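You operate a simulated robot arm through the tools that you are given. There is no shell and no other tool. Be economical: measure what you need, move in short steps, check, and stop when the job is done.

Carry out the task below with a simulated robot arm. There is one attempt and no reset: what you move stays moved.

TASK
Put the yellow book on the white card sheet. Then put the grey wax pad on top of the brown glass jar.

It is judged by the outcome, as a careful person would: the job done as asked, and still so three seconds after it is handed in. It fails if anything else is knocked over, pushed out of place, dropped, spilled or broken.

THE ROBOT
A 6-joint arm with a two-finger parallel gripper, fixed in place. Base frame: the origin is at the foot of the arm, x ahead of it, y to its left, z up; the work surface is at about z = 0. Lengths are in m, angles in degrees, forces in N, time in s.
With the tool pointing down near the work surface it reaches from about 0.14 to 0.58 m from the base axis. Its first joint turns from -66.0 to 66.0 degrees. Payload 2.1 kg.
Tool frame: the origin (TCP) lies between the finger pads and is the grasp point; the fingertips stand 0.03 m ahead of it; z points along the fingers, y is the line along which they close. The gripper opens to 0.094 m. The fingers are 0.028 m wide and 0.01 m thick; the gripper's body (0.05 by 0.096 m) begins 0.055 m behind the TCP.
Orientation is that of the tool frame in the base frame, as [roll, pitch, yaw] about the fixed x, y, z axes, in that order (R = Rz(yaw) Ry(pitch) Rx(roll)). With the fingers straight down and closing along the base's y, the tool's x points along the base's -x, its y along +y and its z along -z.

THE INTERFACE
- The arm moves only by the tool play_rows. Its argument "series" is a list of rows, each a list of 3 entries, a list of its own where there are three numbers: the shift along the tool's x, y, z in units of 40 mm (1.0 is 40 mm), then the turn, a rotation vector about the tool's x, y, z in units of 4 degrees (1.0 is 4 degrees), then the opening, from 0 (shut) to 1 (fully open). In form: [[[dx, dy, dz], [wx, wy, wz], gripper], ...]. A call has 1 to 20 rows; each row shifts and turns the commanded pose from where the row before left it, along the tool's axes as they then stand. A call with a number of a shift or a turn outside -1 to 1 is refused whole. A row lasts 0.2 s, in which the tool goes at most 0.05 m and 8.6 degrees; a call with a longer step from one row to the next is refused whole, and so is a gripper value outside its range. A pose out of reach is approached as far as the arm can. The call stops where the force on the tool passes 40 N (or 10 N more than at its start, if that is more) or the arm is blocked; 0.2 s more then pass. The fingers move at their own pace (about 0.072 m/s each) and stop on an object; they squeeze with about 33 N. The grip force told is the motor's: it shows also when the fingers shut on nothing. Time passes only in rows, and 0.2 s behind the last, so rows that do not move let the fingers close. It gives the time, the measured TCP pose, the force on the tool (base axes), the opening and the grip force at its end, in the units of the frame above (readings bear some noise), and new pictures: "pictures" is both (left out), scene, wrist or none.
- Cameras (640 x 400 px; columns grow to the right, rows downward): "scene" is fixed at [0.0331, -0.3436, 0.4829]; the picture's right is [0.88, -0.48, 0.00], its down [-0.26, -0.49, -0.83] and it looks along [0.40, 0.73, -0.55] (base axes); focal length 214 px, centre (320, 200). "wrist" rides on the gripper at [-0.037, 0, -0.058] in the tool frame; the picture's right is [0.00, -1.00, 0.00], its down [0.97, 0.00, -0.24] and it looks along [0.24, 0.00, 0.97] (tool axes); focal length 218 px, centre (320, 200).
- locate(camera, pixels): there is no depth. For up to 12 entries [column, row, z] of the newest picture of that camera ("zoom" is the newest enlarged one), the place [x, y] in the base frame at which the ray of that pixel passes the height z, good to about 0.003 m, but the place of the scene camera against the robot may be out by one fixed shift of up to 0.025 m in any direction. No time passes.
- enlarge(camera, box): a new picture of the part [left, top, right, bottom] of that camera's present view, enlarged. No time passes.
- hand_in(): hands the job in; it is judged then, once.

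Work in short steps. Measure before you move; look again where a grasp or a placing could have gone wrong, and mend it. You have 80 turns and 120 pictures in all, the two below and enlarged ones among them. Open the gripper and draw the arm clear of the work before you hand the job in, unless the task says otherwise; then end with one line.

The tools are called after ">>>" as a command line: name --argument value ..., lists and objects as JSON in quotes. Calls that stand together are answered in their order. play_rows: Moves the arm, as the interface text tells. Its arguments: {"type":"object","properties":{"series":{"type":"array"},"pictures":{"type":"string","enum":["both","scene","wrist","none"]}},"required":["series"]} The other tools are called the same way: locate (camera, pixels) gives the place at which the rays of pixels pass given heights; enlarge (camera, box) takes an enlarged picture of a part of a camera's view; hand_in () hands the job in.

At the start:

```text
time_s: 0.0
eef_pos: [0.3253, 0.113, 0.334]
tool_rot: [180.0, 0.1, 180.0]
wrist_force: [0.1, -1.3, -0.5]
width: 0.094
grasp_force: 0.1
```

scene: 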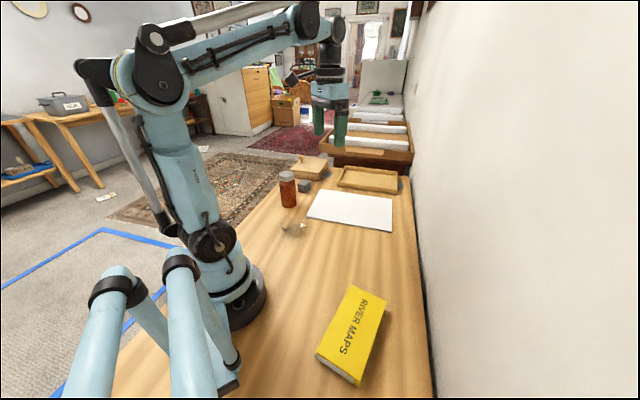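
wrist: 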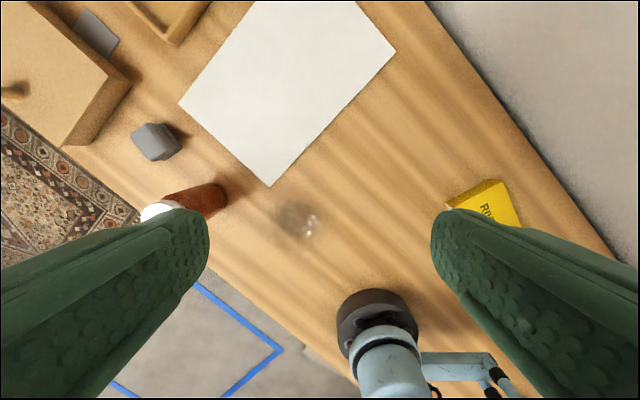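

I'll look closer at the book, the far items and the grey objects before moving.

>>> enlarge --camera "scene" --box '[260, 140, 420, 240]'

>>> enlarge --camera "wrist" --box '[0, 0, 320, 250]'

>>> locate --camera "scene" --pixels '[[353, 285, 0.04], [386, 297, 0.04], [357, 384, 0.04], [315, 353, 0.04], [358, 386, 0.0], [318, 361, 0.0], [322, 190, 0], [392, 200, 0], [391, 231, 0], [307, 217, 0]]'

>>> locate --camera "wrist" --pixels '[[270, 186, 0], [395, 50, 0], [180, 102, 0], [300, 222, 0], [225, 192, 0], [155, 210, 0.08], [155, 142, 0.02], [95, 35, 0.0], [445, 205, 0.03], [500, 180, 0.03], [445, 205, 0.0]]'

```text
4.00 times, centred on (340, 190) of scene
```

zoom: 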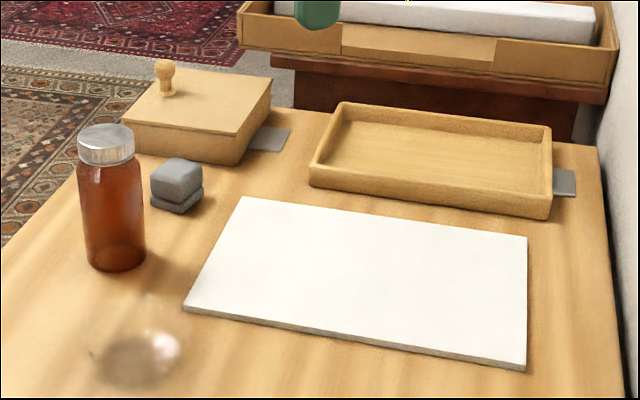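

```text
1.60 times, centred on (160, 125) of wrist
```

zoom: 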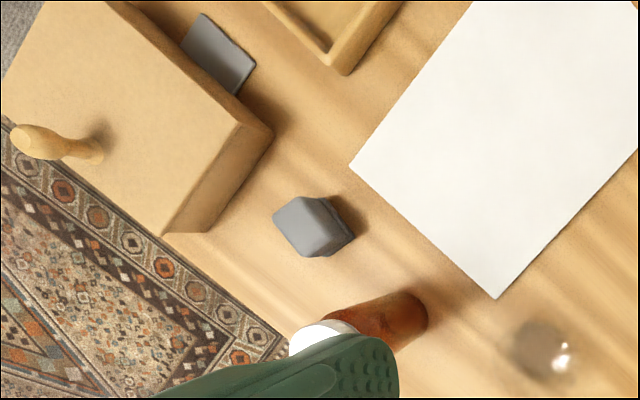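

```text
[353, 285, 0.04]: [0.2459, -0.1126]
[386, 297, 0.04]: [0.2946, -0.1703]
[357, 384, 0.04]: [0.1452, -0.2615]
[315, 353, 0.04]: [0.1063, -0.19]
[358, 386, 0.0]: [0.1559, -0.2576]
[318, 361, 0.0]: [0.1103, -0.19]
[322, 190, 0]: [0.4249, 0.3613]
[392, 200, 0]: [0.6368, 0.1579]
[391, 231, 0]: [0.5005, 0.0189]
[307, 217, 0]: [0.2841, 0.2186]
```

```text
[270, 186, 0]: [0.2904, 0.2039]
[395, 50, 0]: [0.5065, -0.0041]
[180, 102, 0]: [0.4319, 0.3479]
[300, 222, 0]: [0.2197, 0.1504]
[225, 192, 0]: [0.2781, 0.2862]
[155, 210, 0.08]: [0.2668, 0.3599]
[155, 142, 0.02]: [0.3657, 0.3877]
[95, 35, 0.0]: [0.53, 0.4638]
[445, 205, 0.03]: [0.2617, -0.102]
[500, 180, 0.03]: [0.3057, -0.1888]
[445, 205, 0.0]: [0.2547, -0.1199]
```

The book (scene ~(350,335)) is about 0.175 x 0.08 m near (0.20,-0.20), long axis at about 31°. The glass flask near (0.22,0.15) is to be avoided. I'll go above the book at the present height and turn the tool +31°.

>>> play_rows --series '[[[0.336, -0.864, 0], [0, 0, 0], 1], [[0.336, -0.864, 0], [0, 0, 0], 1], [[0.336, -0.864, 0], [0, 0, 0], 1], [[0.336, -0.864, 0], [0, 0, 0], 1], [[0.336, -0.864, 0], [0, 0, 0], 1], [[0.336, -0.864, 0], [0, 0, 0], 1], [[0.336, -0.864, 0], [0, 0, 0], 1], [[0.336, -0.864, 0], [0, 0, 0], 1], [[0.336, -0.864, 0], [0, 0, 0], 1], [[0, 0, 0], [0, 0, -0.97], 1], [[0, 0, 0], [0, 0, -0.97], 1], [[0, 0, 0], [0, 0, -0.97], 1], [[0, 0, 0], [0, 0, -0.97], 1], [[0, 0, 0], [0, 0, -0.97], 1], [[0, 0, 0], [0, 0, -0.97], 1], [[0, 0, 0], [0, 0, -0.97], 1], [[0, 0, 0], [0, 0, -0.97], 1], [[0, 0, 0], [0, 0, 0], 1]]'

>>> enlarge --camera "scene" --box '[290, 270, 450, 400]'

```text
time_s: 3.8
eef_pos: [0.2036, -0.1984, 0.3339]
tool_rot: [-179.9, 0.1, -148.8]
wrist_force: [-0.3, -0.1, 0.3]
width: 0.094
grasp_force: 0.1
```

scene: 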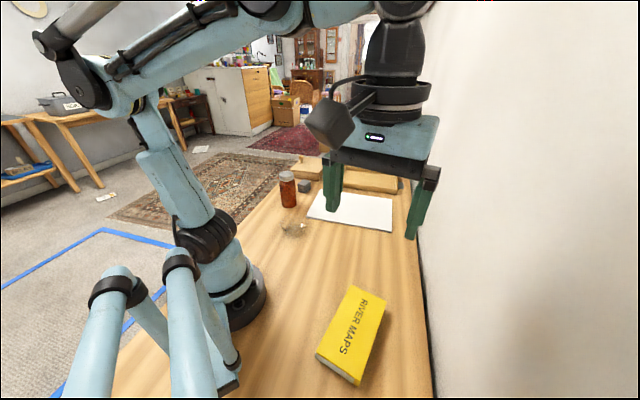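
wrist: 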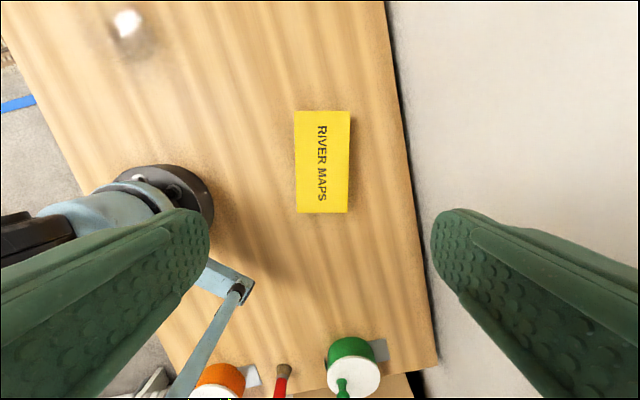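

```text
3.08 times, centred on (370, 335) of scene
```

zoom: 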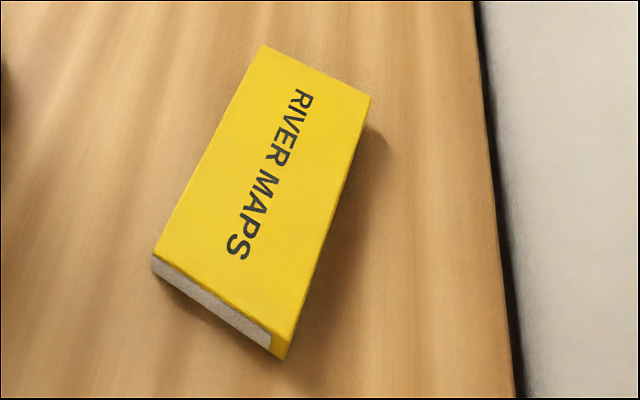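

The wrist view shows the book's top at (295,111)-(350,112)-(347,213)-(297,212); its thickness looks like about 0.025 m. I measure it.

>>> locate --camera "wrist" --pixels '[[294, 111, 0.025], [350, 112, 0.025], [347, 213, 0.025], [297, 212, 0.025], [294, 111, 0.04], [350, 112, 0.04], [347, 213, 0.04], [297, 212, 0.04]]'

>>> locate --camera "scene" --pixels '[[354.5, 284.5, 0.025], [382.5, 301, 0.025], [360, 381, 0.025], [328, 351, 0.025], [328, 357, 0.0], [360, 386, 0.0]]'

>>> enlarge --camera "wrist" --box '[260, 90, 388, 230]'

```text
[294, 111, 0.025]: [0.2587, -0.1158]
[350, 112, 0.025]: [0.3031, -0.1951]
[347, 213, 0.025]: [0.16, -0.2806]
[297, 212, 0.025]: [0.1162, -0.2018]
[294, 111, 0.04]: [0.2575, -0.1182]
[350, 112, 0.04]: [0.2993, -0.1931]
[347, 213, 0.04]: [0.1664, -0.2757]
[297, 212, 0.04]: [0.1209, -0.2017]
```

```text
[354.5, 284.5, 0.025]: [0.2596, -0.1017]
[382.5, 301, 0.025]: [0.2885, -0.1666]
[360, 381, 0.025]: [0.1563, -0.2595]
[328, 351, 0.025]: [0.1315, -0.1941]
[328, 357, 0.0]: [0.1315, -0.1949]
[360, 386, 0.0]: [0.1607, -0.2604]
```

```text
2.86 times, centred on (324, 160) of wrist
```

zoom: 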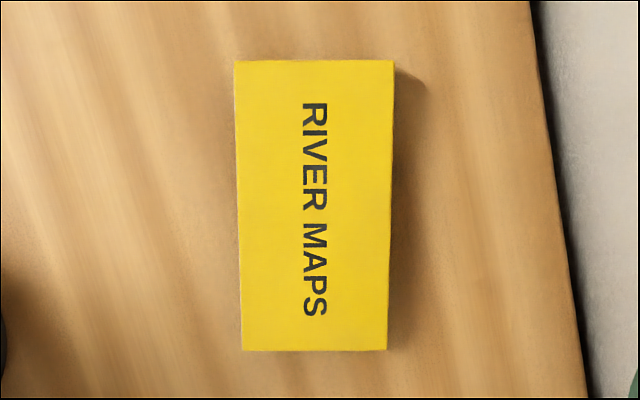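

I re-read the book's corners in the scene picture to pin its width and thickness.

>>> locate --camera "scene" --pixels '[[351.8, 284.3, 0.025], [386.6, 301.3, 0.025], [355.4, 381.5, 0.025], [315.3, 352.8, 0.025], [351.8, 284.3, 0.035], [386.6, 301.3, 0.035], [355.4, 381.5, 0.035], [315.3, 352.8, 0.035], [316.2, 358.5, 0.0], [355, 386.5, 0.0]]'

```text
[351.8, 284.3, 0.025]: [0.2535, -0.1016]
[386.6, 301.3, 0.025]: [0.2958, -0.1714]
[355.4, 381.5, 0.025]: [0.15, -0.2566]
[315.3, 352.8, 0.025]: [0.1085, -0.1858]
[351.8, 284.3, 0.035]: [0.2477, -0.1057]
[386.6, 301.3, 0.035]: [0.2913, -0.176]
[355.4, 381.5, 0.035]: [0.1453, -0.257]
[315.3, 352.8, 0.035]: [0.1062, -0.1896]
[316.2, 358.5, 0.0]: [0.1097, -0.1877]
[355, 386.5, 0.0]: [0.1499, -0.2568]
```

Width is about 0.086 (gripper 0.094), so centring must be precise. The book centre is ~3 mm to image right and 7 mm along tool −x; I correct and descend to z≈0.15 for a closer look.

>>> play_rows --series '[[[-0.175, -0.083, 0.9], [0, 0, 0], 1], [[0, 0, 0.9], [0, 0, 0], 1], [[0, 0, 0.9], [0, 0, 0], 1], [[0, 0, 0.9], [0, 0, 0], 1], [[0, 0, 0.9], [0, 0, 0], 1], [[0, 0, 0], [0, 0, 0], 1], [[0, 0, 0], [0, 0, 0], 1]]' --pictures "both"

>>> enlarge --camera "wrist" --box '[160, 0, 480, 400]'

```text
time_s: 5.4
eef_pos: [0.2114, -0.198, 0.153]
tool_rot: [-180.0, 0.1, -149.0]
wrist_force: [-0.4, 0.6, 0.1]
width: 0.0938
grasp_force: 0.1
```

scene: 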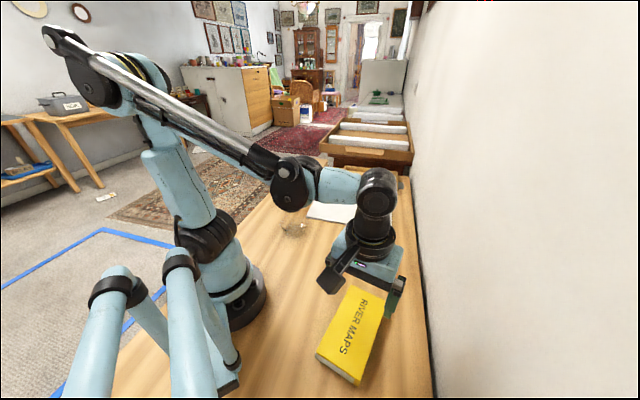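
wrist: 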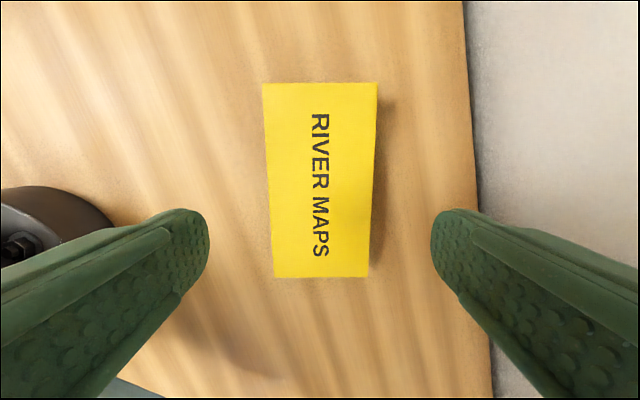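

```text
1.00 times, centred on (320, 200) of wrist
```

zoom: 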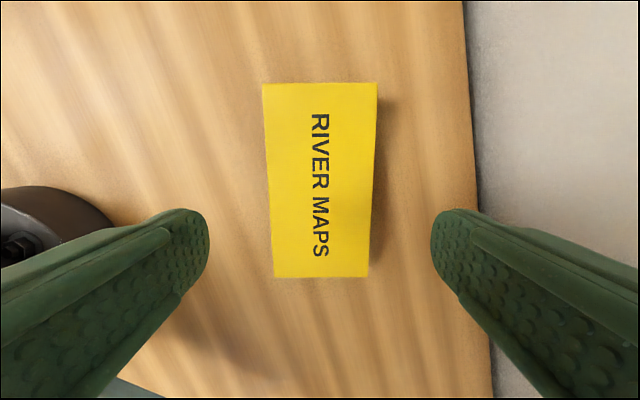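

Cross-checking both heights gives thickness 0.027, width 0.088, and the book is centred within ~0.5 mm. I descend to just above the book and check again.

>>> play_rows --series '[[[0, -0.01, 0.7], [0, 0, 0], 1], [[0, 0, 0.7], [0, 0, 0], 1], [[0, 0, 0.65], [0, 0, 0], 1], [[0, 0, 0], [0, 0, 0], 1], [[0, 0, 0], [0, 0, 0], 1]]' --pictures "wrist"

```text
time_s: 6.6
eef_pos: [0.2122, -0.1984, 0.0716]
tool_rot: [-180.0, 0.0, -149.0]
wrist_force: [-0.2, -0.6, 0.2]
width: 0.0936
grasp_force: 0.0
```

wrist: 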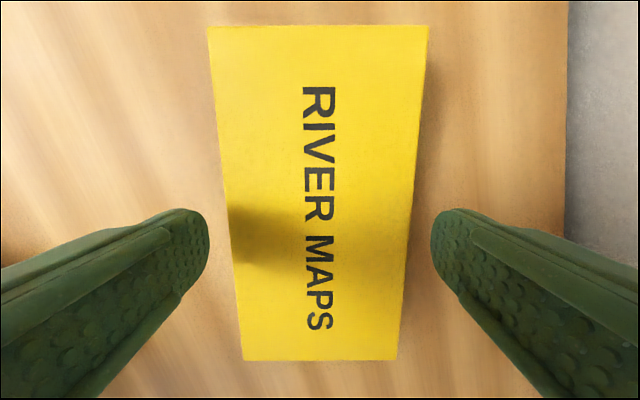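

At finger level the book spans about 228–412 (centre 320), well centred. Descend to z≈0.035 slowly.

>>> play_rows --series '[[[0, 0, 0.3], [0, 0, 0], 1], [[0, 0, 0.3], [0, 0, 0], 1], [[0, 0, 0.3], [0, 0, 0], 1], [[0, 0, 0], [0, 0, 0], 1]]' --pictures "wrist"

```text
time_s: 7.6
eef_pos: [0.2115, -0.1968, 0.0351]
tool_rot: [-179.8, 0.0, -149.0]
wrist_force: [0.0, 0.2, 0.0]
width: 0.0941
grasp_force: 0.1
```

wrist: 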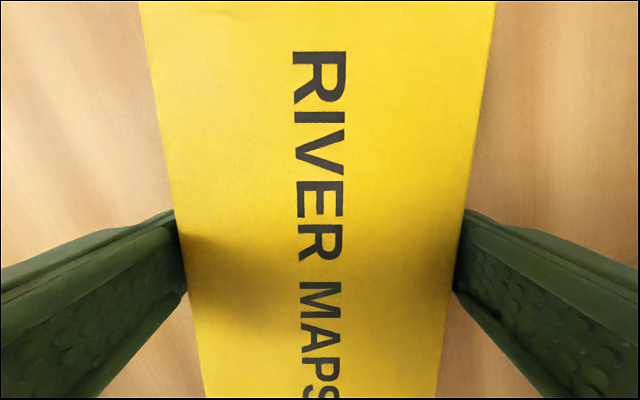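

The fingers straddle the book without contact. Close, then lift slightly.

>>> play_rows --series '[[[0, 0, 0], [0, 0, 0], 0.5], [[0, 0, 0], [0, 0, 0], 0.5], [[0, 0, 0], [0, 0, 0], 0.5], [[0, 0, -0.4], [0, 0, 0], 0.5], [[0, 0, -0.8], [0, 0, 0], 0.5], [[0, 0, -0.8], [0, 0, 0], 0.5], [[0, 0, 0], [0, 0, 0], 0.5]]'

```text
time_s: 8.2
eef_pos: [0.2126, -0.1982, 0.0375]
tool_rot: [180.0, 0.1, -148.9]
wrist_force: [0.2, 1.0, 12.3]
width: 0.0879
grasp_force: 32.8
stopped in row 3: the force on the tool passed its limit (the readings are from after the stop); the commanded pose is now the measured one
```

scene: 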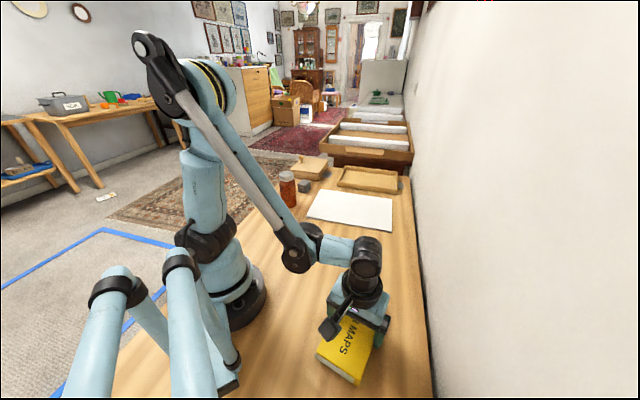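
wrist: 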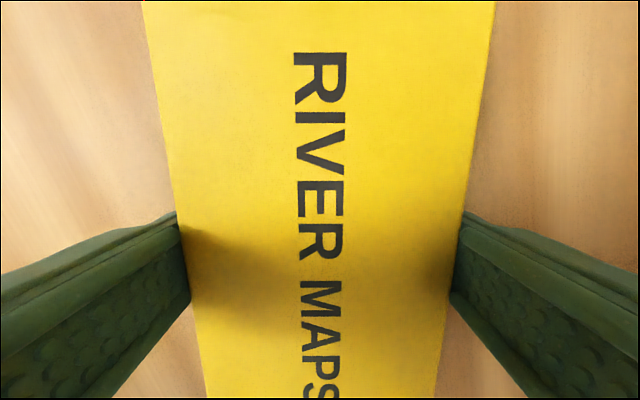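

Gripped (width 0.088, 33 N); the stop looks like a closing transient. Lift gently.

>>> play_rows --series '[[[0, 0, 0], [0, 0, 0], 0.5], [[0, 0, -0.1], [0, 0, 0], 0.5], [[0, 0, -0.2], [0, 0, 0], 0.5], [[0, 0, -0.4], [0, 0, 0], 0.5], [[0, 0, -0.5], [0, 0, 0], 0.5], [[0, 0, 0], [0, 0, 0], 0.5]]'

```text
time_s: 9.6
eef_pos: [0.2118, -0.1981, 0.0835]
tool_rot: [179.9, 0.1, -148.9]
wrist_force: [0.0, -0.2, -2.7]
width: 0.0877
grasp_force: 33.0
```

scene: 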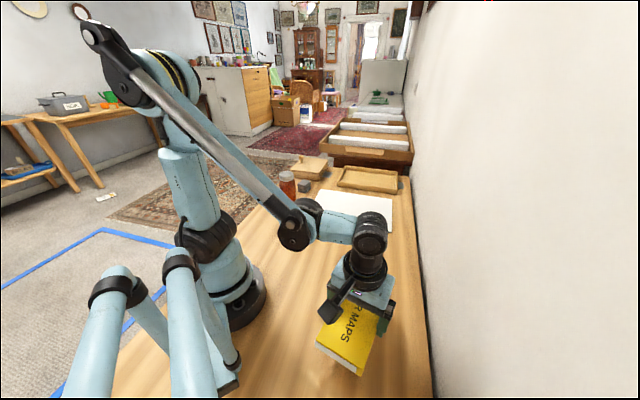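
wrist: 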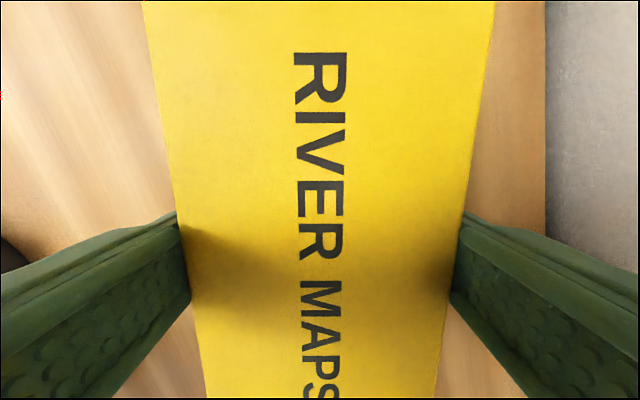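

The book is held (~0.27 kg). I lift to ~0.22, turn +14.4° to align with the card, and move above the card centre (0.469, 0.172).

>>> play_rows --series '[[[0, 0, -0.85], [0, 0, -0.9], 0.5], [[0, 0, -0.85], [0, 0, -0.9], 0.5], [[0, 0, -0.85], [0, 0, -0.9], 0.5], [[0, 0, -0.85], [0, 0, -0.9], 0.5], [[-0.854, 0.146, 0], [0, 0, 0], 0.5], [[-0.854, 0.146, 0], [0, 0, 0], 0.5], [[-0.854, 0.146, 0], [0, 0, 0], 0.5], [[-0.854, 0.146, 0], [0, 0, 0], 0.5], [[-0.854, 0.146, 0], [0, 0, 0], 0.5], [[-0.854, 0.146, 0], [0, 0, 0], 0.5], [[-0.854, 0.146, 0], [0, 0, 0], 0.5], [[-0.854, 0.146, 0], [0, 0, 0], 0.5], [[-0.854, 0.146, 0], [0, 0, 0], 0.5], [[-0.854, 0.146, 0], [0, 0, 0], 0.5], [[-0.854, 0.146, 0], [0, 0, 0], 0.5], [[-0.854, 0.146, 0], [0, 0, 0], 0.5], [[-0.854, 0.146, 0], [0, 0, 0], 0.5], [[0, 0, 0], [0, 0, 0], 0.5], [[0, 0, 0], [0, 0, 0], 0.5]]'

```text
time_s: 13.6
eef_pos: [0.4696, 0.1724, 0.2224]
tool_rot: [180.0, 0.1, -134.5]
wrist_force: [0.2, 0.2, -2.5]
width: 0.0876
grasp_force: 32.5
```

scene: 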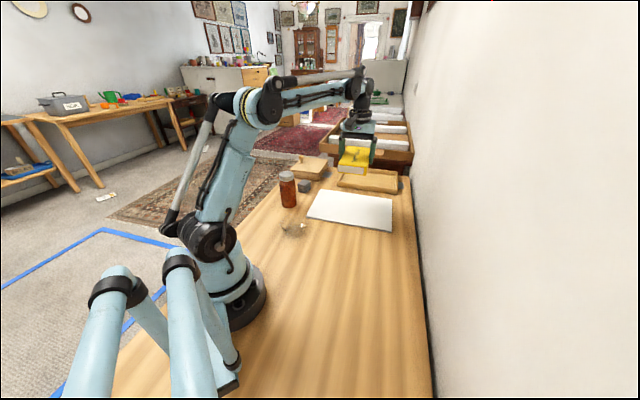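
wrist: 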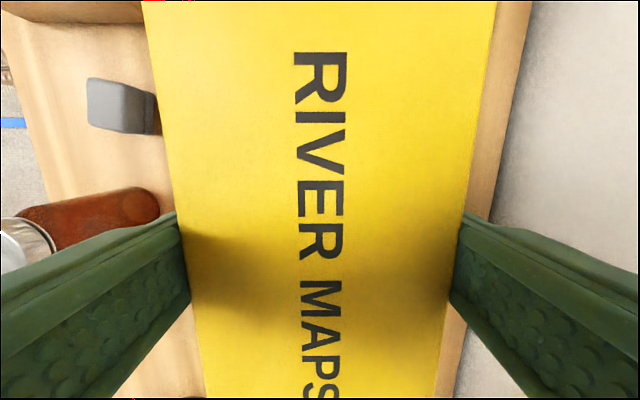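

Hanging over the card. I lower to z≈0.10 and check alignment in the scene view.

>>> play_rows --series '[[[0, 0, 0.8], [0, 0, 0], 0.5], [[0, 0, 0.8], [0, 0, 0], 0.5], [[0, 0, 0.8], [0, 0, 0], 0.5], [[0, 0, 0.8], [0, 0, 0], 0.5], [[0, 0, 0], [0, 0, 0], 0.5], [[0, 0, 0], [0, 0, 0], 0.5]]' --pictures "none"

>>> enlarge --camera "scene" --box '[270, 140, 430, 240]'

```text
time_s: 15.0
eef_pos: [0.4701, 0.172, 0.0923]
tool_rot: [-179.9, 0.1, -134.5]
wrist_force: [0.5, 0.7, -3.4]
width: 0.0877
grasp_force: 32.7
```

```text
4.00 times, centred on (350, 190) of scene
```

zoom: 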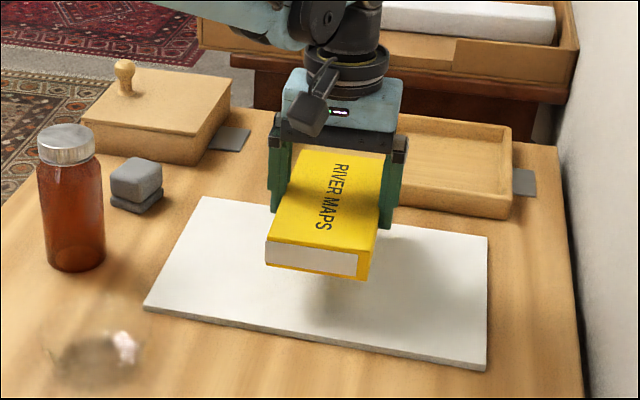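

Well aligned. Lower to near contact, then in small steps.

>>> play_rows --series '[[[0, 0, 0.5], [0, 0, 0], 0.5], [[0, 0, 0.4], [0, 0, 0], 0.5], [[0, 0, 0.15], [0, 0, 0], 0.5], [[0, 0, 0.1], [0, 0, 0], 0.5], [[0, 0, 0], [0, 0, 0], 0.5], [[0, 0, 0], [0, 0, 0], 0.5]]' --pictures "none"

>>> enlarge --camera "scene" --box '[300, 160, 412, 240]'

```text
time_s: 16.4
eef_pos: [0.47, 0.1718, 0.0466]
tool_rot: [180.0, 0.1, -134.5]
wrist_force: [-0.1, -0.4, -3.4]
width: 0.0879
grasp_force: 33.1
```

```text
5.00 times, centred on (356, 200) of scene
```

zoom: 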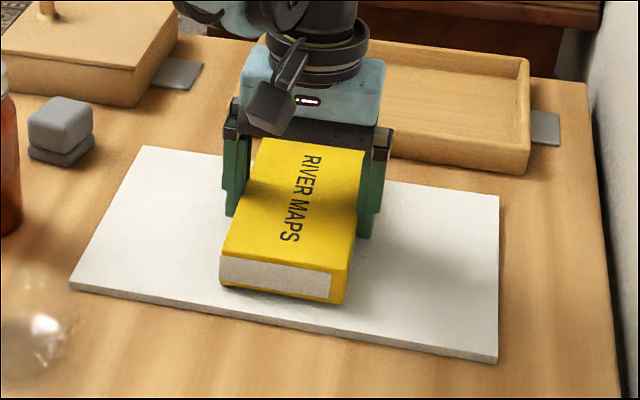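

Continue in 1–2 mm steps to contact.

>>> play_rows --series '[[[0, 0, 0.05], [0, 0, 0], 0.5], [[0, 0, 0.04], [0, 0, 0], 0.5], [[0, 0, 0], [0, 0, 0], 0.5]]' --pictures "none"

```text
time_s: 17.2
eef_pos: [0.4701, 0.1711, 0.0451]
tool_rot: [180.0, 0.1, -134.6]
wrist_force: [-1.6, 0.4, 31.8]
width: 0.0879
grasp_force: 33.0
```

Contact (force +32 N). Ease up slightly, open, and rise.

>>> play_rows --series '[[[0, 0, -0.06], [0, 0, 0], 0.5], [[0, 0, 0], [0, 0, 0], 1], [[0, 0, 0], [0, 0, 0], 1], [[0, 0, -0.3], [0, 0, 0], 1], [[0, 0, -0.5], [0, 0, 0], 1], [[0, 0, -0.8], [0, 0, 0], 1], [[0, 0, -0.9], [0, 0, 0], 1], [[0, 0, -0.9], [0, 0, 0], 1], [[0, 0, -0.9], [0, 0, 0], 1], [[0, 0, -0.9], [0, 0, 0], 1], [[0, 0, 0], [0, 0, 0], 1], [[0, 0, 0], [0, 0, 0], 1]]'

>>> enlarge --camera "wrist" --box '[0, 0, 240, 250]'

>>> enlarge --camera "scene" --box '[270, 150, 350, 220]'

```text
time_s: 19.8
eef_pos: [0.4693, 0.1726, 0.255]
tool_rot: [180.0, 0.1, -134.4]
wrist_force: [-0.2, 0.4, 0.3]
width: 0.0943
grasp_force: 0.0
```

scene: 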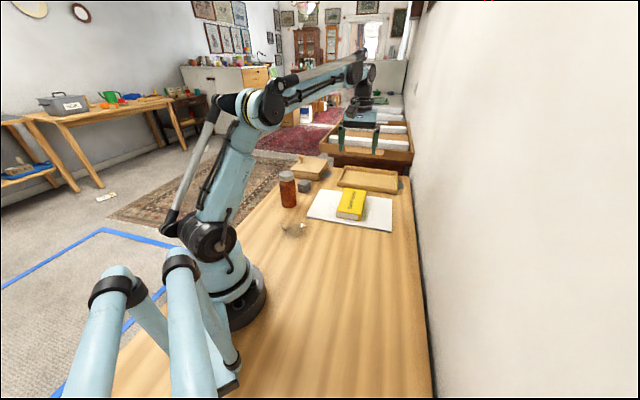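
wrist: 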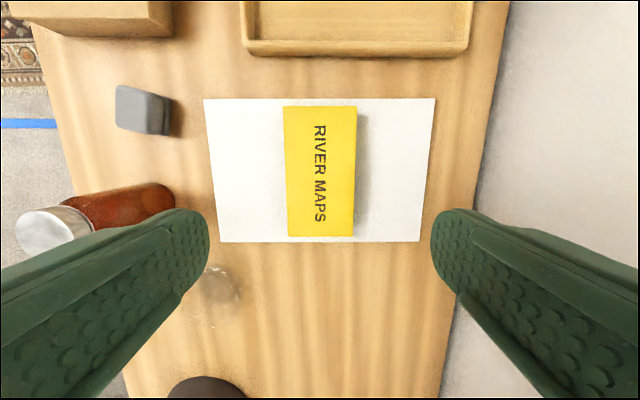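

```text
1.60 times, centred on (120, 125) of wrist
```

zoom: 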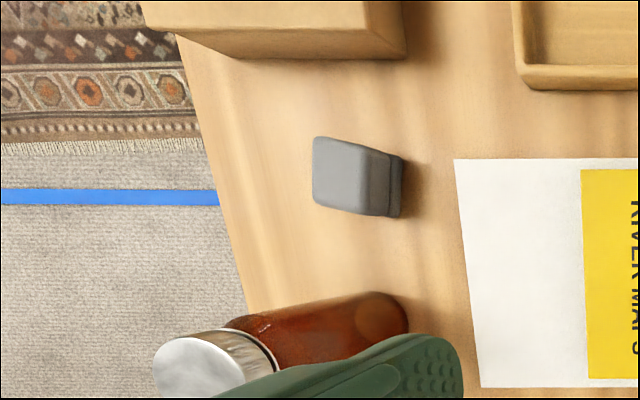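

```text
5.71 times, centred on (310, 185) of scene
```

zoom: 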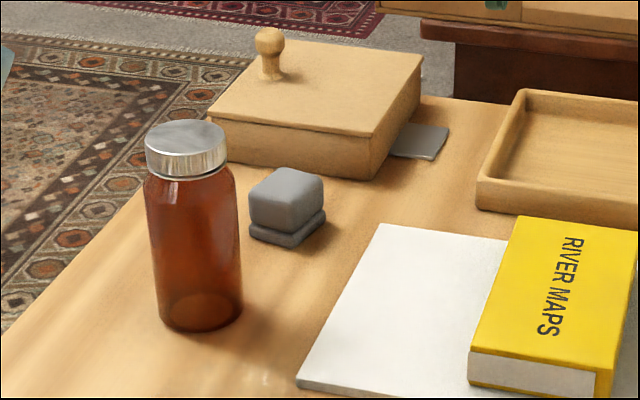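

The book lies fully on the card. The grey thing near (0.37,0.39) looks like a block standing on a thin pad; similar thin pads lie at the box and tray, apparently beyond reach. I move above the block for a close look.

>>> play_rows --series '[[[-0.342, 0.913, 0.2], [0, 0, 0], 1], [[-0.342, 0.913, 0.2], [0, 0, 0], 1], [[-0.342, 0.913, 0.2], [0, 0, 0], 1], [[-0.342, 0.913, 0.2], [0, 0, 0], 1], [[-0.342, 0.913, 0.2], [0, 0, 0], 1], [[-0.342, 0.913, 0.2], [0, 0, 0], 1], [[0, 0, 0], [0, 0, 0], 1], [[0, 0, 0], [0, 0, 0], 1]]'

>>> enlarge --camera "wrist" --box '[200, 60, 440, 260]'

```text
time_s: 21.6
eef_pos: [0.3715, 0.384, 0.2048]
tool_rot: [179.9, 0.1, -134.5]
wrist_force: [0.3, -0.3, 1.1]
width: 0.0941
grasp_force: 0.2
```

scene: 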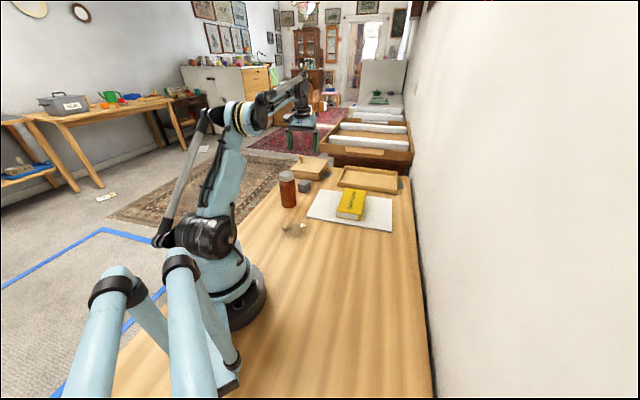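
wrist: 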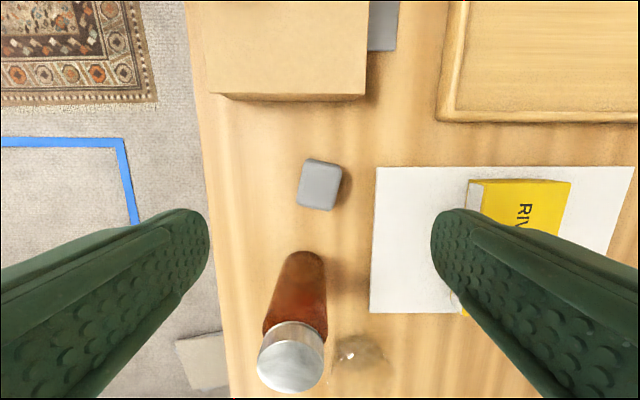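

```text
2.00 times, centred on (320, 160) of wrist
```

zoom: 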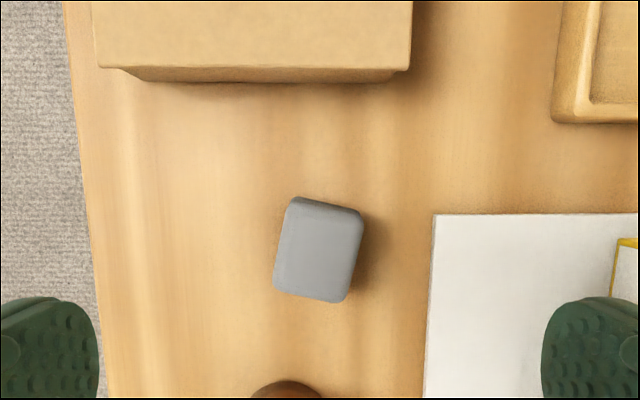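

I take tighter views of the grey stack from the side and compare with the other thin grey tiles.

>>> enlarge --camera "scene" --box '[292, 172, 320, 200]'

>>> enlarge --camera "scene" --box '[310, 150, 415, 200]'

>>> locate --camera "wrist" --pixels '[[307, 159, 0.035], [342, 168, 0.035], [332, 210, 0.035], [297, 204, 0.035], [320, 185, 0.0], [365, 97, 0.0], [385, 50, 0.0], [396, 10, 0.0], [440, 118, 0.0], [290, 355, 0.1], [305, 255, 0.0]]'

```text
14.29 times, centred on (306, 186) of scene
```

zoom: 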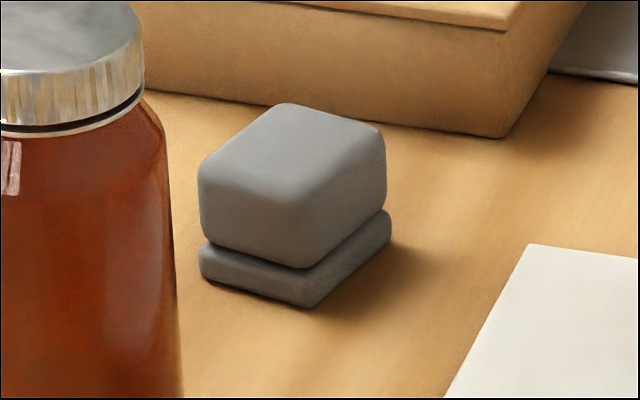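

```text
6.10 times, centred on (362, 175) of scene
```

zoom: 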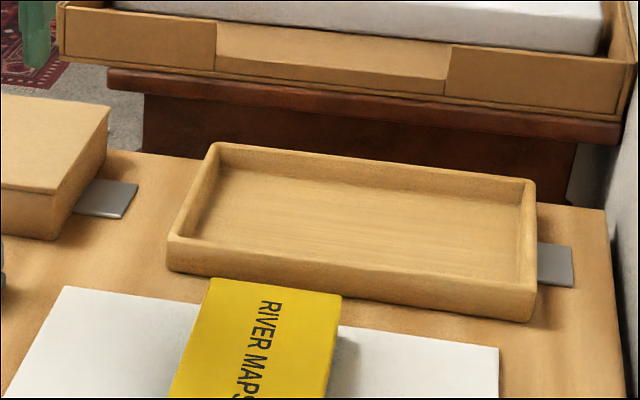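

```text
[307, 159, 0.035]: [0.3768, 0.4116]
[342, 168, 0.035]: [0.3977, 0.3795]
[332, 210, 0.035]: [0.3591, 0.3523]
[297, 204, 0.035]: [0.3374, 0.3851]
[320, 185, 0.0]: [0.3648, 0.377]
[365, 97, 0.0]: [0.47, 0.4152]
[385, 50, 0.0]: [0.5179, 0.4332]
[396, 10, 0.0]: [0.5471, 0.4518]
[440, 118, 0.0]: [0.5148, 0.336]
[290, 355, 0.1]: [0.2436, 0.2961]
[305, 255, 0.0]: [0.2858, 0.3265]
```

The thin tiles at box/tray are flat metal-like tabs; the candidate is the soft grey block at (0.369,0.382), about 0.038 x 0.047. I rotate ~11° to align, descend partly and look.

>>> play_rows --series '[[[0.06, 0, 0.5], [0, 0, 0.95], 0.75], [[0, 0, 0.5], [0, 0, 0.95], 0.75], [[0, 0, 0.5], [0, 0, 0.85], 0.75], [[0, 0, 0.5], [0, 0, 0], 0.75], [[0, 0, 0], [0, 0, 0], 0.75], [[0, 0, 0], [0, 0, 0], 0.75]]'

>>> enlarge --camera "scene" --box '[270, 150, 350, 210]'

```text
time_s: 23.0
eef_pos: [0.3703, 0.3813, 0.1272]
tool_rot: [-179.9, 0.1, -145.6]
wrist_force: [-0.3, 0.2, 0.4]
width: 0.0704
grasp_force: 0.0
```

scene: 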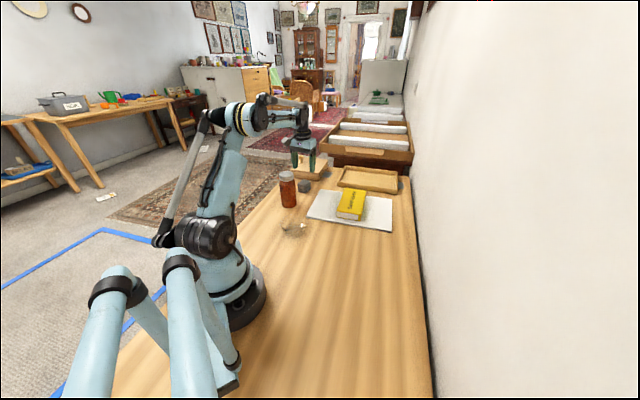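
wrist: 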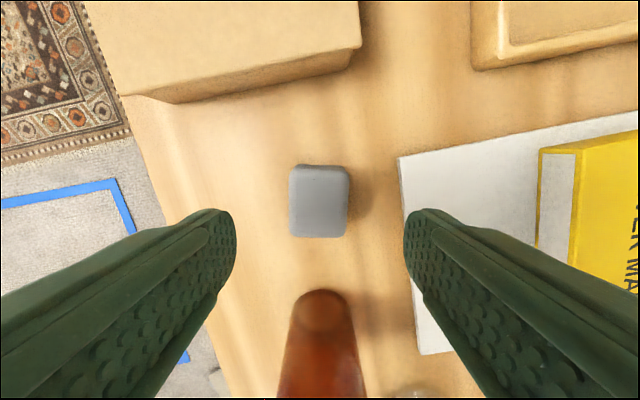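

```text
6.67 times, centred on (310, 180) of scene
```

zoom: 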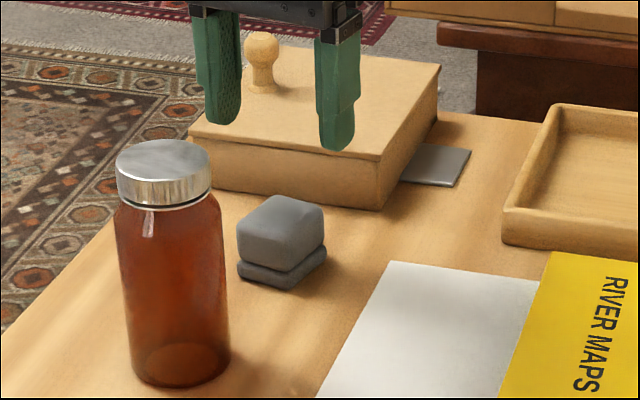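

Aligned (block cols 290–348, centre 319). I grip only the upper block (tips at ~0.016) and raise it slightly to learn whether the lower slab is a separate piece.

>>> play_rows --series '[[[0.03, 0.01, 0.6], [0, 0, 0], 0.75], [[0, 0, 0.6], [0, 0, 0], 0.75], [[0, 0, 0.5], [0, 0, 0], 0.75], [[0, 0, 0.3], [0, 0, 0], 0.75], [[0, 0, 0], [0, 0, 0], 0.75]]' --pictures "wrist"

>>> enlarge --camera "scene" --box '[285, 160, 325, 200]'

```text
time_s: 24.2
eef_pos: [0.3675, 0.3832, 0.0456]
tool_rot: [179.9, 0.1, -145.5]
wrist_force: [0.5, 0.0, 0.3]
width: 0.0705
grasp_force: 0.1
```

wrist: 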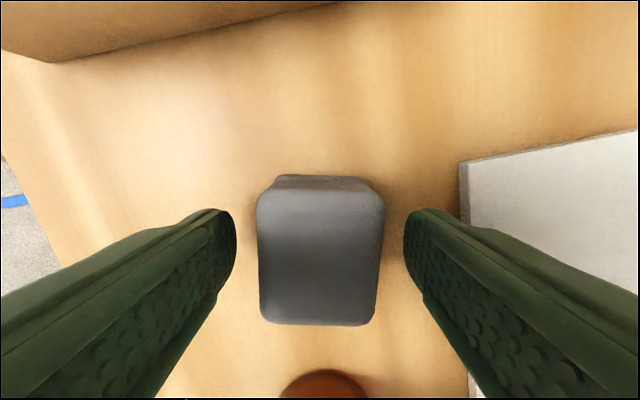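

```text
10.00 times, centred on (305, 180) of scene
```

zoom: 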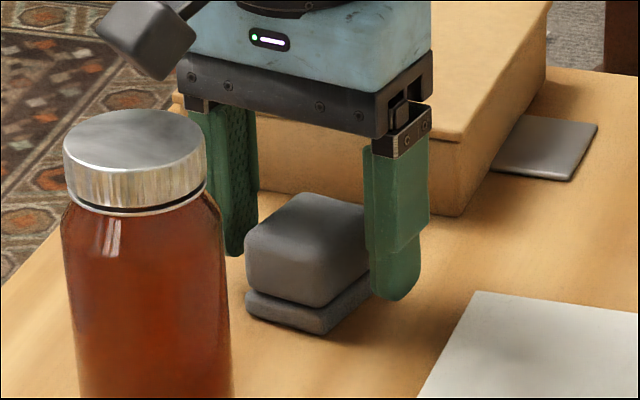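

Straddling the block. Close and lift about 2 cm.

>>> play_rows --series '[[[0, 0, 0], [0, 0, 0], 0.5], [[0, 0, 0], [0, 0, 0], 0.38], [[0, 0, 0], [0, 0, 0], 0.3], [[0, 0, 0], [0, 0, 0], 0.3], [[0, 0, 0], [0, 0, 0], 0.3]]' --pictures "none"

>>> play_rows --series '[[[0, 0, -0.1], [0, 0, 0], 0.3], [[0, 0, -0.2], [0, 0, 0], 0.3], [[0, 0, -0.2], [0, 0, 0], 0.3], [[0, 0, 0], [0, 0, 0], 0.3]]' --pictures "wrist"

>>> enlarge --camera "scene" --box '[285, 160, 325, 200]'

```text
time_s: 25.4
eef_pos: [0.3682, 0.3829, 0.047]
tool_rot: [180.0, 0.1, -145.5]
wrist_force: [-1.5, -0.1, 32.6]
width: 0.0414
grasp_force: 33.2
```

```text
time_s: 26.4
eef_pos: [0.3677, 0.3832, 0.0664]
tool_rot: [180.0, 0.1, -145.5]
wrist_force: [-0.2, 0.8, -1.3]
width: 0.0412
grasp_force: 32.9
```

wrist: 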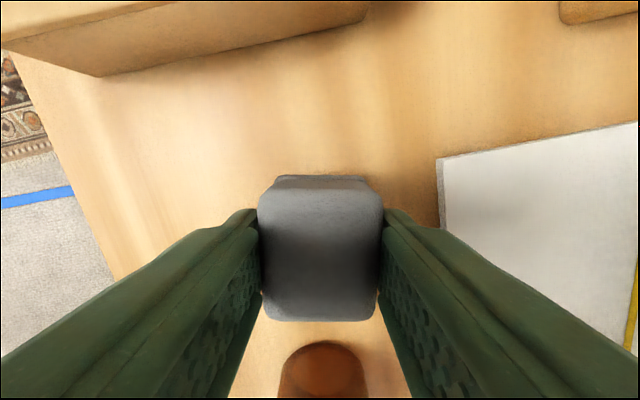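

```text
10.00 times, centred on (305, 180) of scene
```

zoom: 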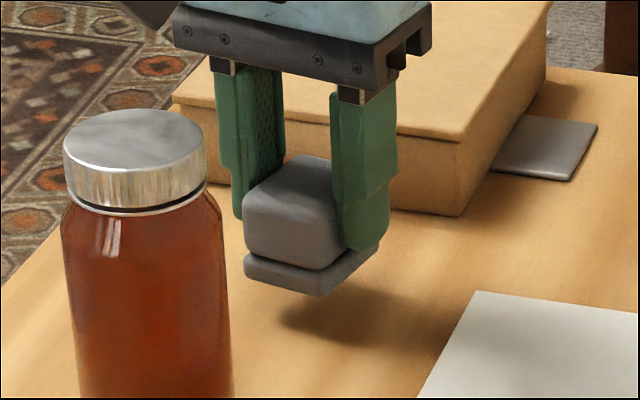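

The lower slab lifts with the block: it's one object, the pad (bottom ≈0.047 below TCP). I raise to z≈0.27 and pass over the jar so the wrist camera sees the lid ahead of the pad.

>>> play_rows --series '[[[0, 0, -0.85], [0, 0, 0], 0.3], [[0, 0, -0.85], [0, 0, 0], 0.3], [[0, 0, -0.85], [0, 0, 0], 0.3], [[0, 0, -0.85], [0, 0, 0], 0.3], [[0, 0, -0.85], [0, 0, 0], 0.3], [[0, 0, -0.85], [0, 0, 0], 0.3], [[0.817, -0.01, 0], [0, 0, 0], 0.3], [[0.817, -0.01, 0], [0, 0, 0], 0.3], [[0.817, -0.01, 0], [0, 0, 0], 0.3], [[0.817, -0.01, 0], [0, 0, 0], 0.3], [[0.817, -0.01, 0], [0, 0, 0], 0.3], [[0.817, -0.01, 0], [0, 0, 0], 0.3], [[0, 0, 0], [0, 0, 0], 0.3], [[0, 0, 0], [0, 0, 0], 0.3]]'

```text
time_s: 29.4
eef_pos: [0.3046, 0.3485, 0.2766]
tool_rot: [-180.0, -0.1, -145.6]
wrist_force: [-0.8, -0.2, -0.4]
width: 0.0411
grasp_force: 33.3
out of reach, approached as far as the arm can: row 9, 10, 11, 12
```

scene: 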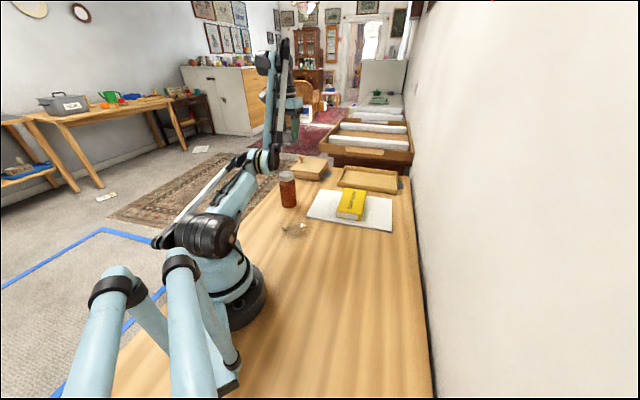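
wrist: 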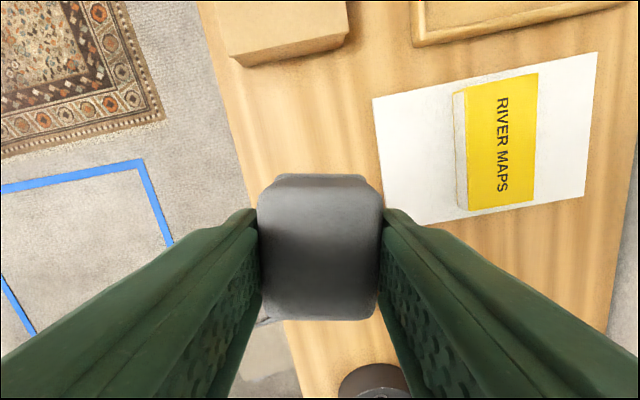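

The arm stopped at (0.305,0.349): it seems to have gone into a low-elbow configuration near full stretch. I check with a small backing move where the commanded pose stands.

>>> play_rows --series '[[[-0.5, 0, 0], [0, 0, 0], 0.3], [[0, 0, 0], [0, 0, 0], 0.3]]' --pictures "none"

```text
time_s: 30.0
eef_pos: [0.3227, 0.3602, 0.2771]
tool_rot: [-179.9, 0.1, -145.5]
wrist_force: [-0.2, -0.1, -1.1]
width: 0.0411
grasp_force: 32.7
```

The commanded pose follows the measured one. I go back out to the stretch point and down again, watching the arm's configuration.

>>> play_rows --series '[[[-0.6, 0, 0], [0, 0, 0], 0.3], [[-0.6, 0, 0], [0, 0, 0], 0.3], [[-0.2, 0, 0], [0, 0, 0], 0.3], [[0, 0, 0], [0, 0, 0], 0.3]]' --pictures "scene"

```text
time_s: 31.0
eef_pos: [0.3621, 0.3854, 0.2694]
tool_rot: [180.0, 0.0, -145.5]
wrist_force: [0.3, 0.3, -1.4]
width: 0.0412
grasp_force: 33.3
out of reach, approached as far as the arm can: row 2, 3
```

scene: 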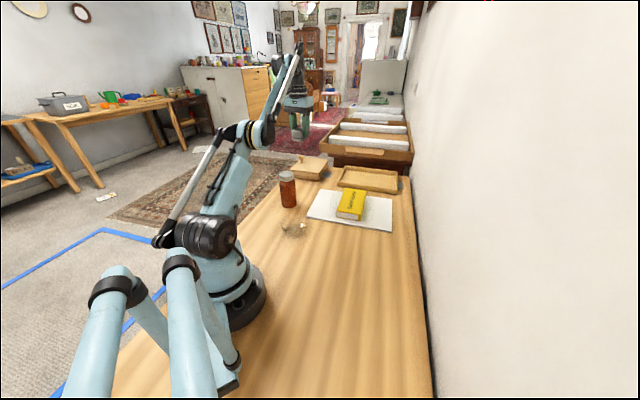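

>>> play_rows --series '[[[0, 0, 0.5], [0, 0, 0], 0.3], [[0, 0, 0.5], [0, 0, 0], 0.3], [[0, 0, 0.5], [0, 0, 0], 0.3], [[0, 0, 0], [0, 0, 0], 0.3]]' --pictures "scene"

```text
time_s: 32.0
eef_pos: [0.3637, 0.3869, 0.2132]
tool_rot: [-179.9, -0.1, -145.5]
wrist_force: [-1.4, -0.1, -0.4]
width: 0.0411
grasp_force: 32.5
```

scene: 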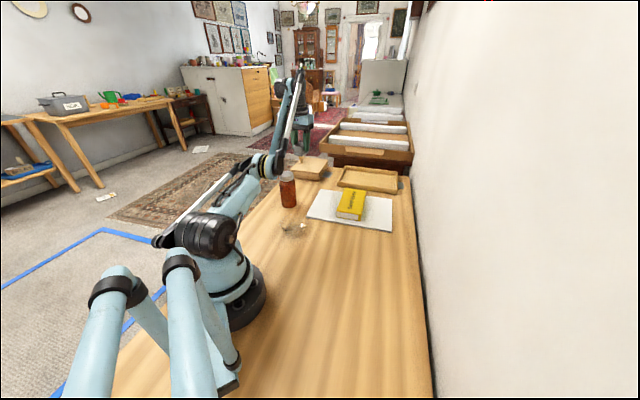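

Still low-elbow, with the elbow near the jar, so I won't go lower. I raise back to just inside the stretch limit with a larger last step, then draw inward, to let the elbow flip up.

>>> play_rows --series '[[[0, 0, -0.3], [0, 0, 0], 0.3], [[0, 0, -0.95], [0, 0, 0], 0.3], [[0, 0, 0], [0, 0, 0], 0.3], [[0.4, 0, 0], [0, 0, 0], 0.3], [[0.4, 0, 0], [0, 0, 0], 0.3], [[0, 0, 0], [0, 0, 0], 0.3]]' --pictures "scene"

```text
time_s: 33.4
eef_pos: [0.3368, 0.3671, 0.2606]
tool_rot: [-180.0, 0.2, -145.6]
wrist_force: [-0.2, 0.0, -0.3]
width: 0.0413
grasp_force: 32.7
```

scene: 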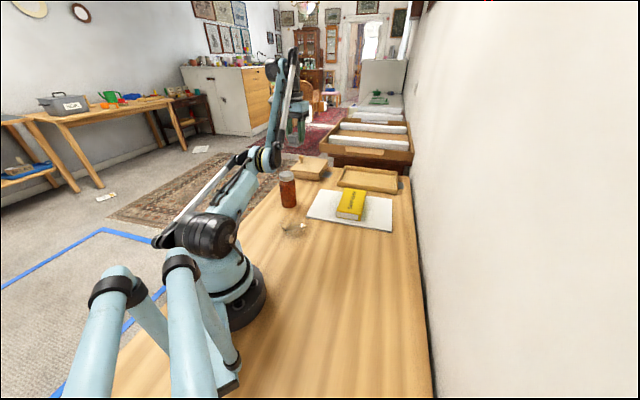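

Still low. Reasoning on the linkage: from straight, a large downward step should fold the elbow upward, whereas inward folds it down. I stretch outward to the limit and then take a large down step.

>>> play_rows --series '[[[-0.5, 0, 0], [0, 0, 0], 0.3], [[-0.5, 0, 0], [0, 0, 0], 0.3], [[-0.4, 0, -0.3], [0, 0, 0], 0.3], [[-0.3, 0, -0.3], [0, 0, 0], 0.3], [[-0.1, 0, 1.0], [0, 0, 0], 0.3], [[0, 0, 0], [0, 0, 0], 0.3]]' --pictures "scene"

```text
time_s: 34.8
eef_pos: [0.3721, 0.3882, 0.2225]
tool_rot: [-180.0, 0.2, -145.5]
wrist_force: [-0.1, 0.1, -0.7]
width: 0.0411
grasp_force: 32.7
out of reach, approached as far as the arm can: row 2, 3, 4
```

scene: 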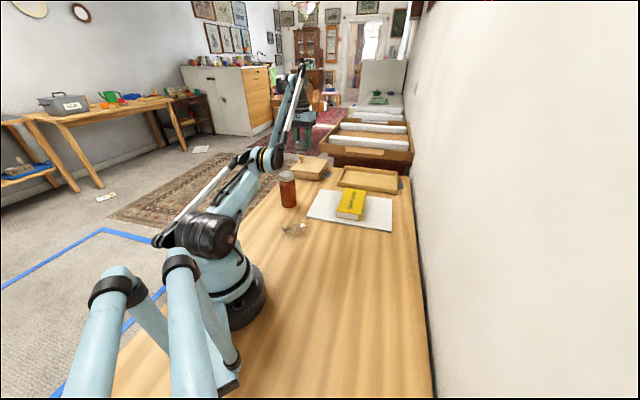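

Still low. I creep outward/upward in fine increments to land essentially exactly straight, then step down, as the first flip happened exactly at the limit.

>>> play_rows --series '[[[-0.04, 0, -0.1], [0, 0, 0], 0.3], [[-0.04, 0, -0.1], [0, 0, 0], 0.3], [[-0.04, 0, -0.1], [0, 0, 0], 0.3], [[-0.04, 0, -0.1], [0, 0, 0], 0.3], [[-0.04, 0, -0.1], [0, 0, 0], 0.3], [[-0.03, 0, -0.05], [0, 0, 0], 0.3], [[-0.03, 0, -0.05], [0, 0, 0], 0.3], [[-0.03, 0, -0.05], [0, 0, 0], 0.3], [[-0.03, 0, -0.05], [0, 0, 0], 0.3], [[-0.03, 0, -0.05], [0, 0, 0], 0.3], [[-0.03, 0, -0.05], [0, 0, 0], 0.3], [[0, 0, 0.9], [0, 0, 0], 0.3], [[0, 0, 0.3], [0, 0, 0], 0.3], [[0, 0, 0], [0, 0, 0], 0.3]]' --pictures "scene"

```text
time_s: 37.8
eef_pos: [0.3789, 0.3925, 0.1962]
tool_rot: [-180.0, 0.2, -145.5]
wrist_force: [0.3, 0.3, -0.8]
width: 0.0408
grasp_force: 32.7
out of reach, approached as far as the arm can: row 6, 8, 10
```

scene: 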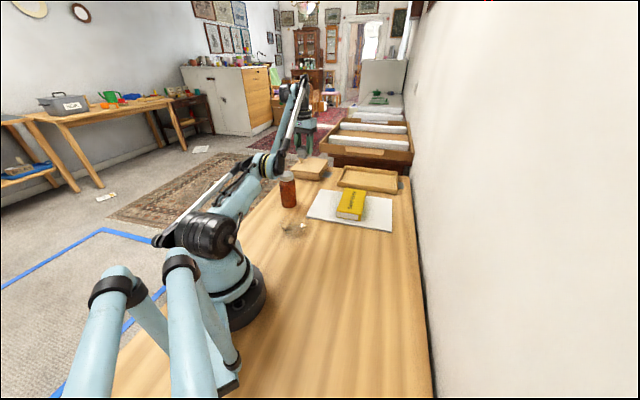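

Still low. I start higher and run along the reach limit with outward-and-down steps, each slightly beyond reach, which should bias the elbow upward.

>>> play_rows --series '[[[0.8, 0, -0.7], [0, 0, 0], 0.3], [[0.8, 0, -0.7], [0, 0, 0], 0.3], [[0, 0, -0.9], [0, 0, 0], 0.3], [[0, 0, -0.9], [0, 0, 0], 0.3], [[0, 0, -0.6], [0, 0, 0], 0.3], [[-0.7, 0, 0.7], [0, 0, 0], 0.3], [[-0.7, 0, 0.7], [0, 0, 0], 0.3], [[-0.7, 0, 0.7], [0, 0, 0], 0.3], [[-0.7, 0, 0.7], [0, 0, 0], 0.3], [[-0.7, 0, 0.7], [0, 0, 0], 0.3], [[0.2, 0, 0.5], [0, 0, 0], 0.3], [[0, 0, 0], [0, 0, 0], 0.3]]' --pictures "scene"

```text
time_s: 40.4
eef_pos: [0.401, 0.3992, 0.1624]
tool_rot: [180.0, 0.0, -145.4]
wrist_force: [-0.1, 0.2, -0.9]
width: 0.0412
grasp_force: 32.1
out of reach, approached as far as the arm can: row 1, 5, 6, 7, 8, 9
```

scene: 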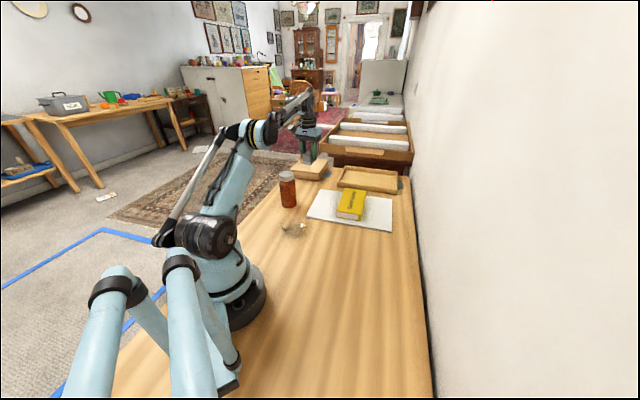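

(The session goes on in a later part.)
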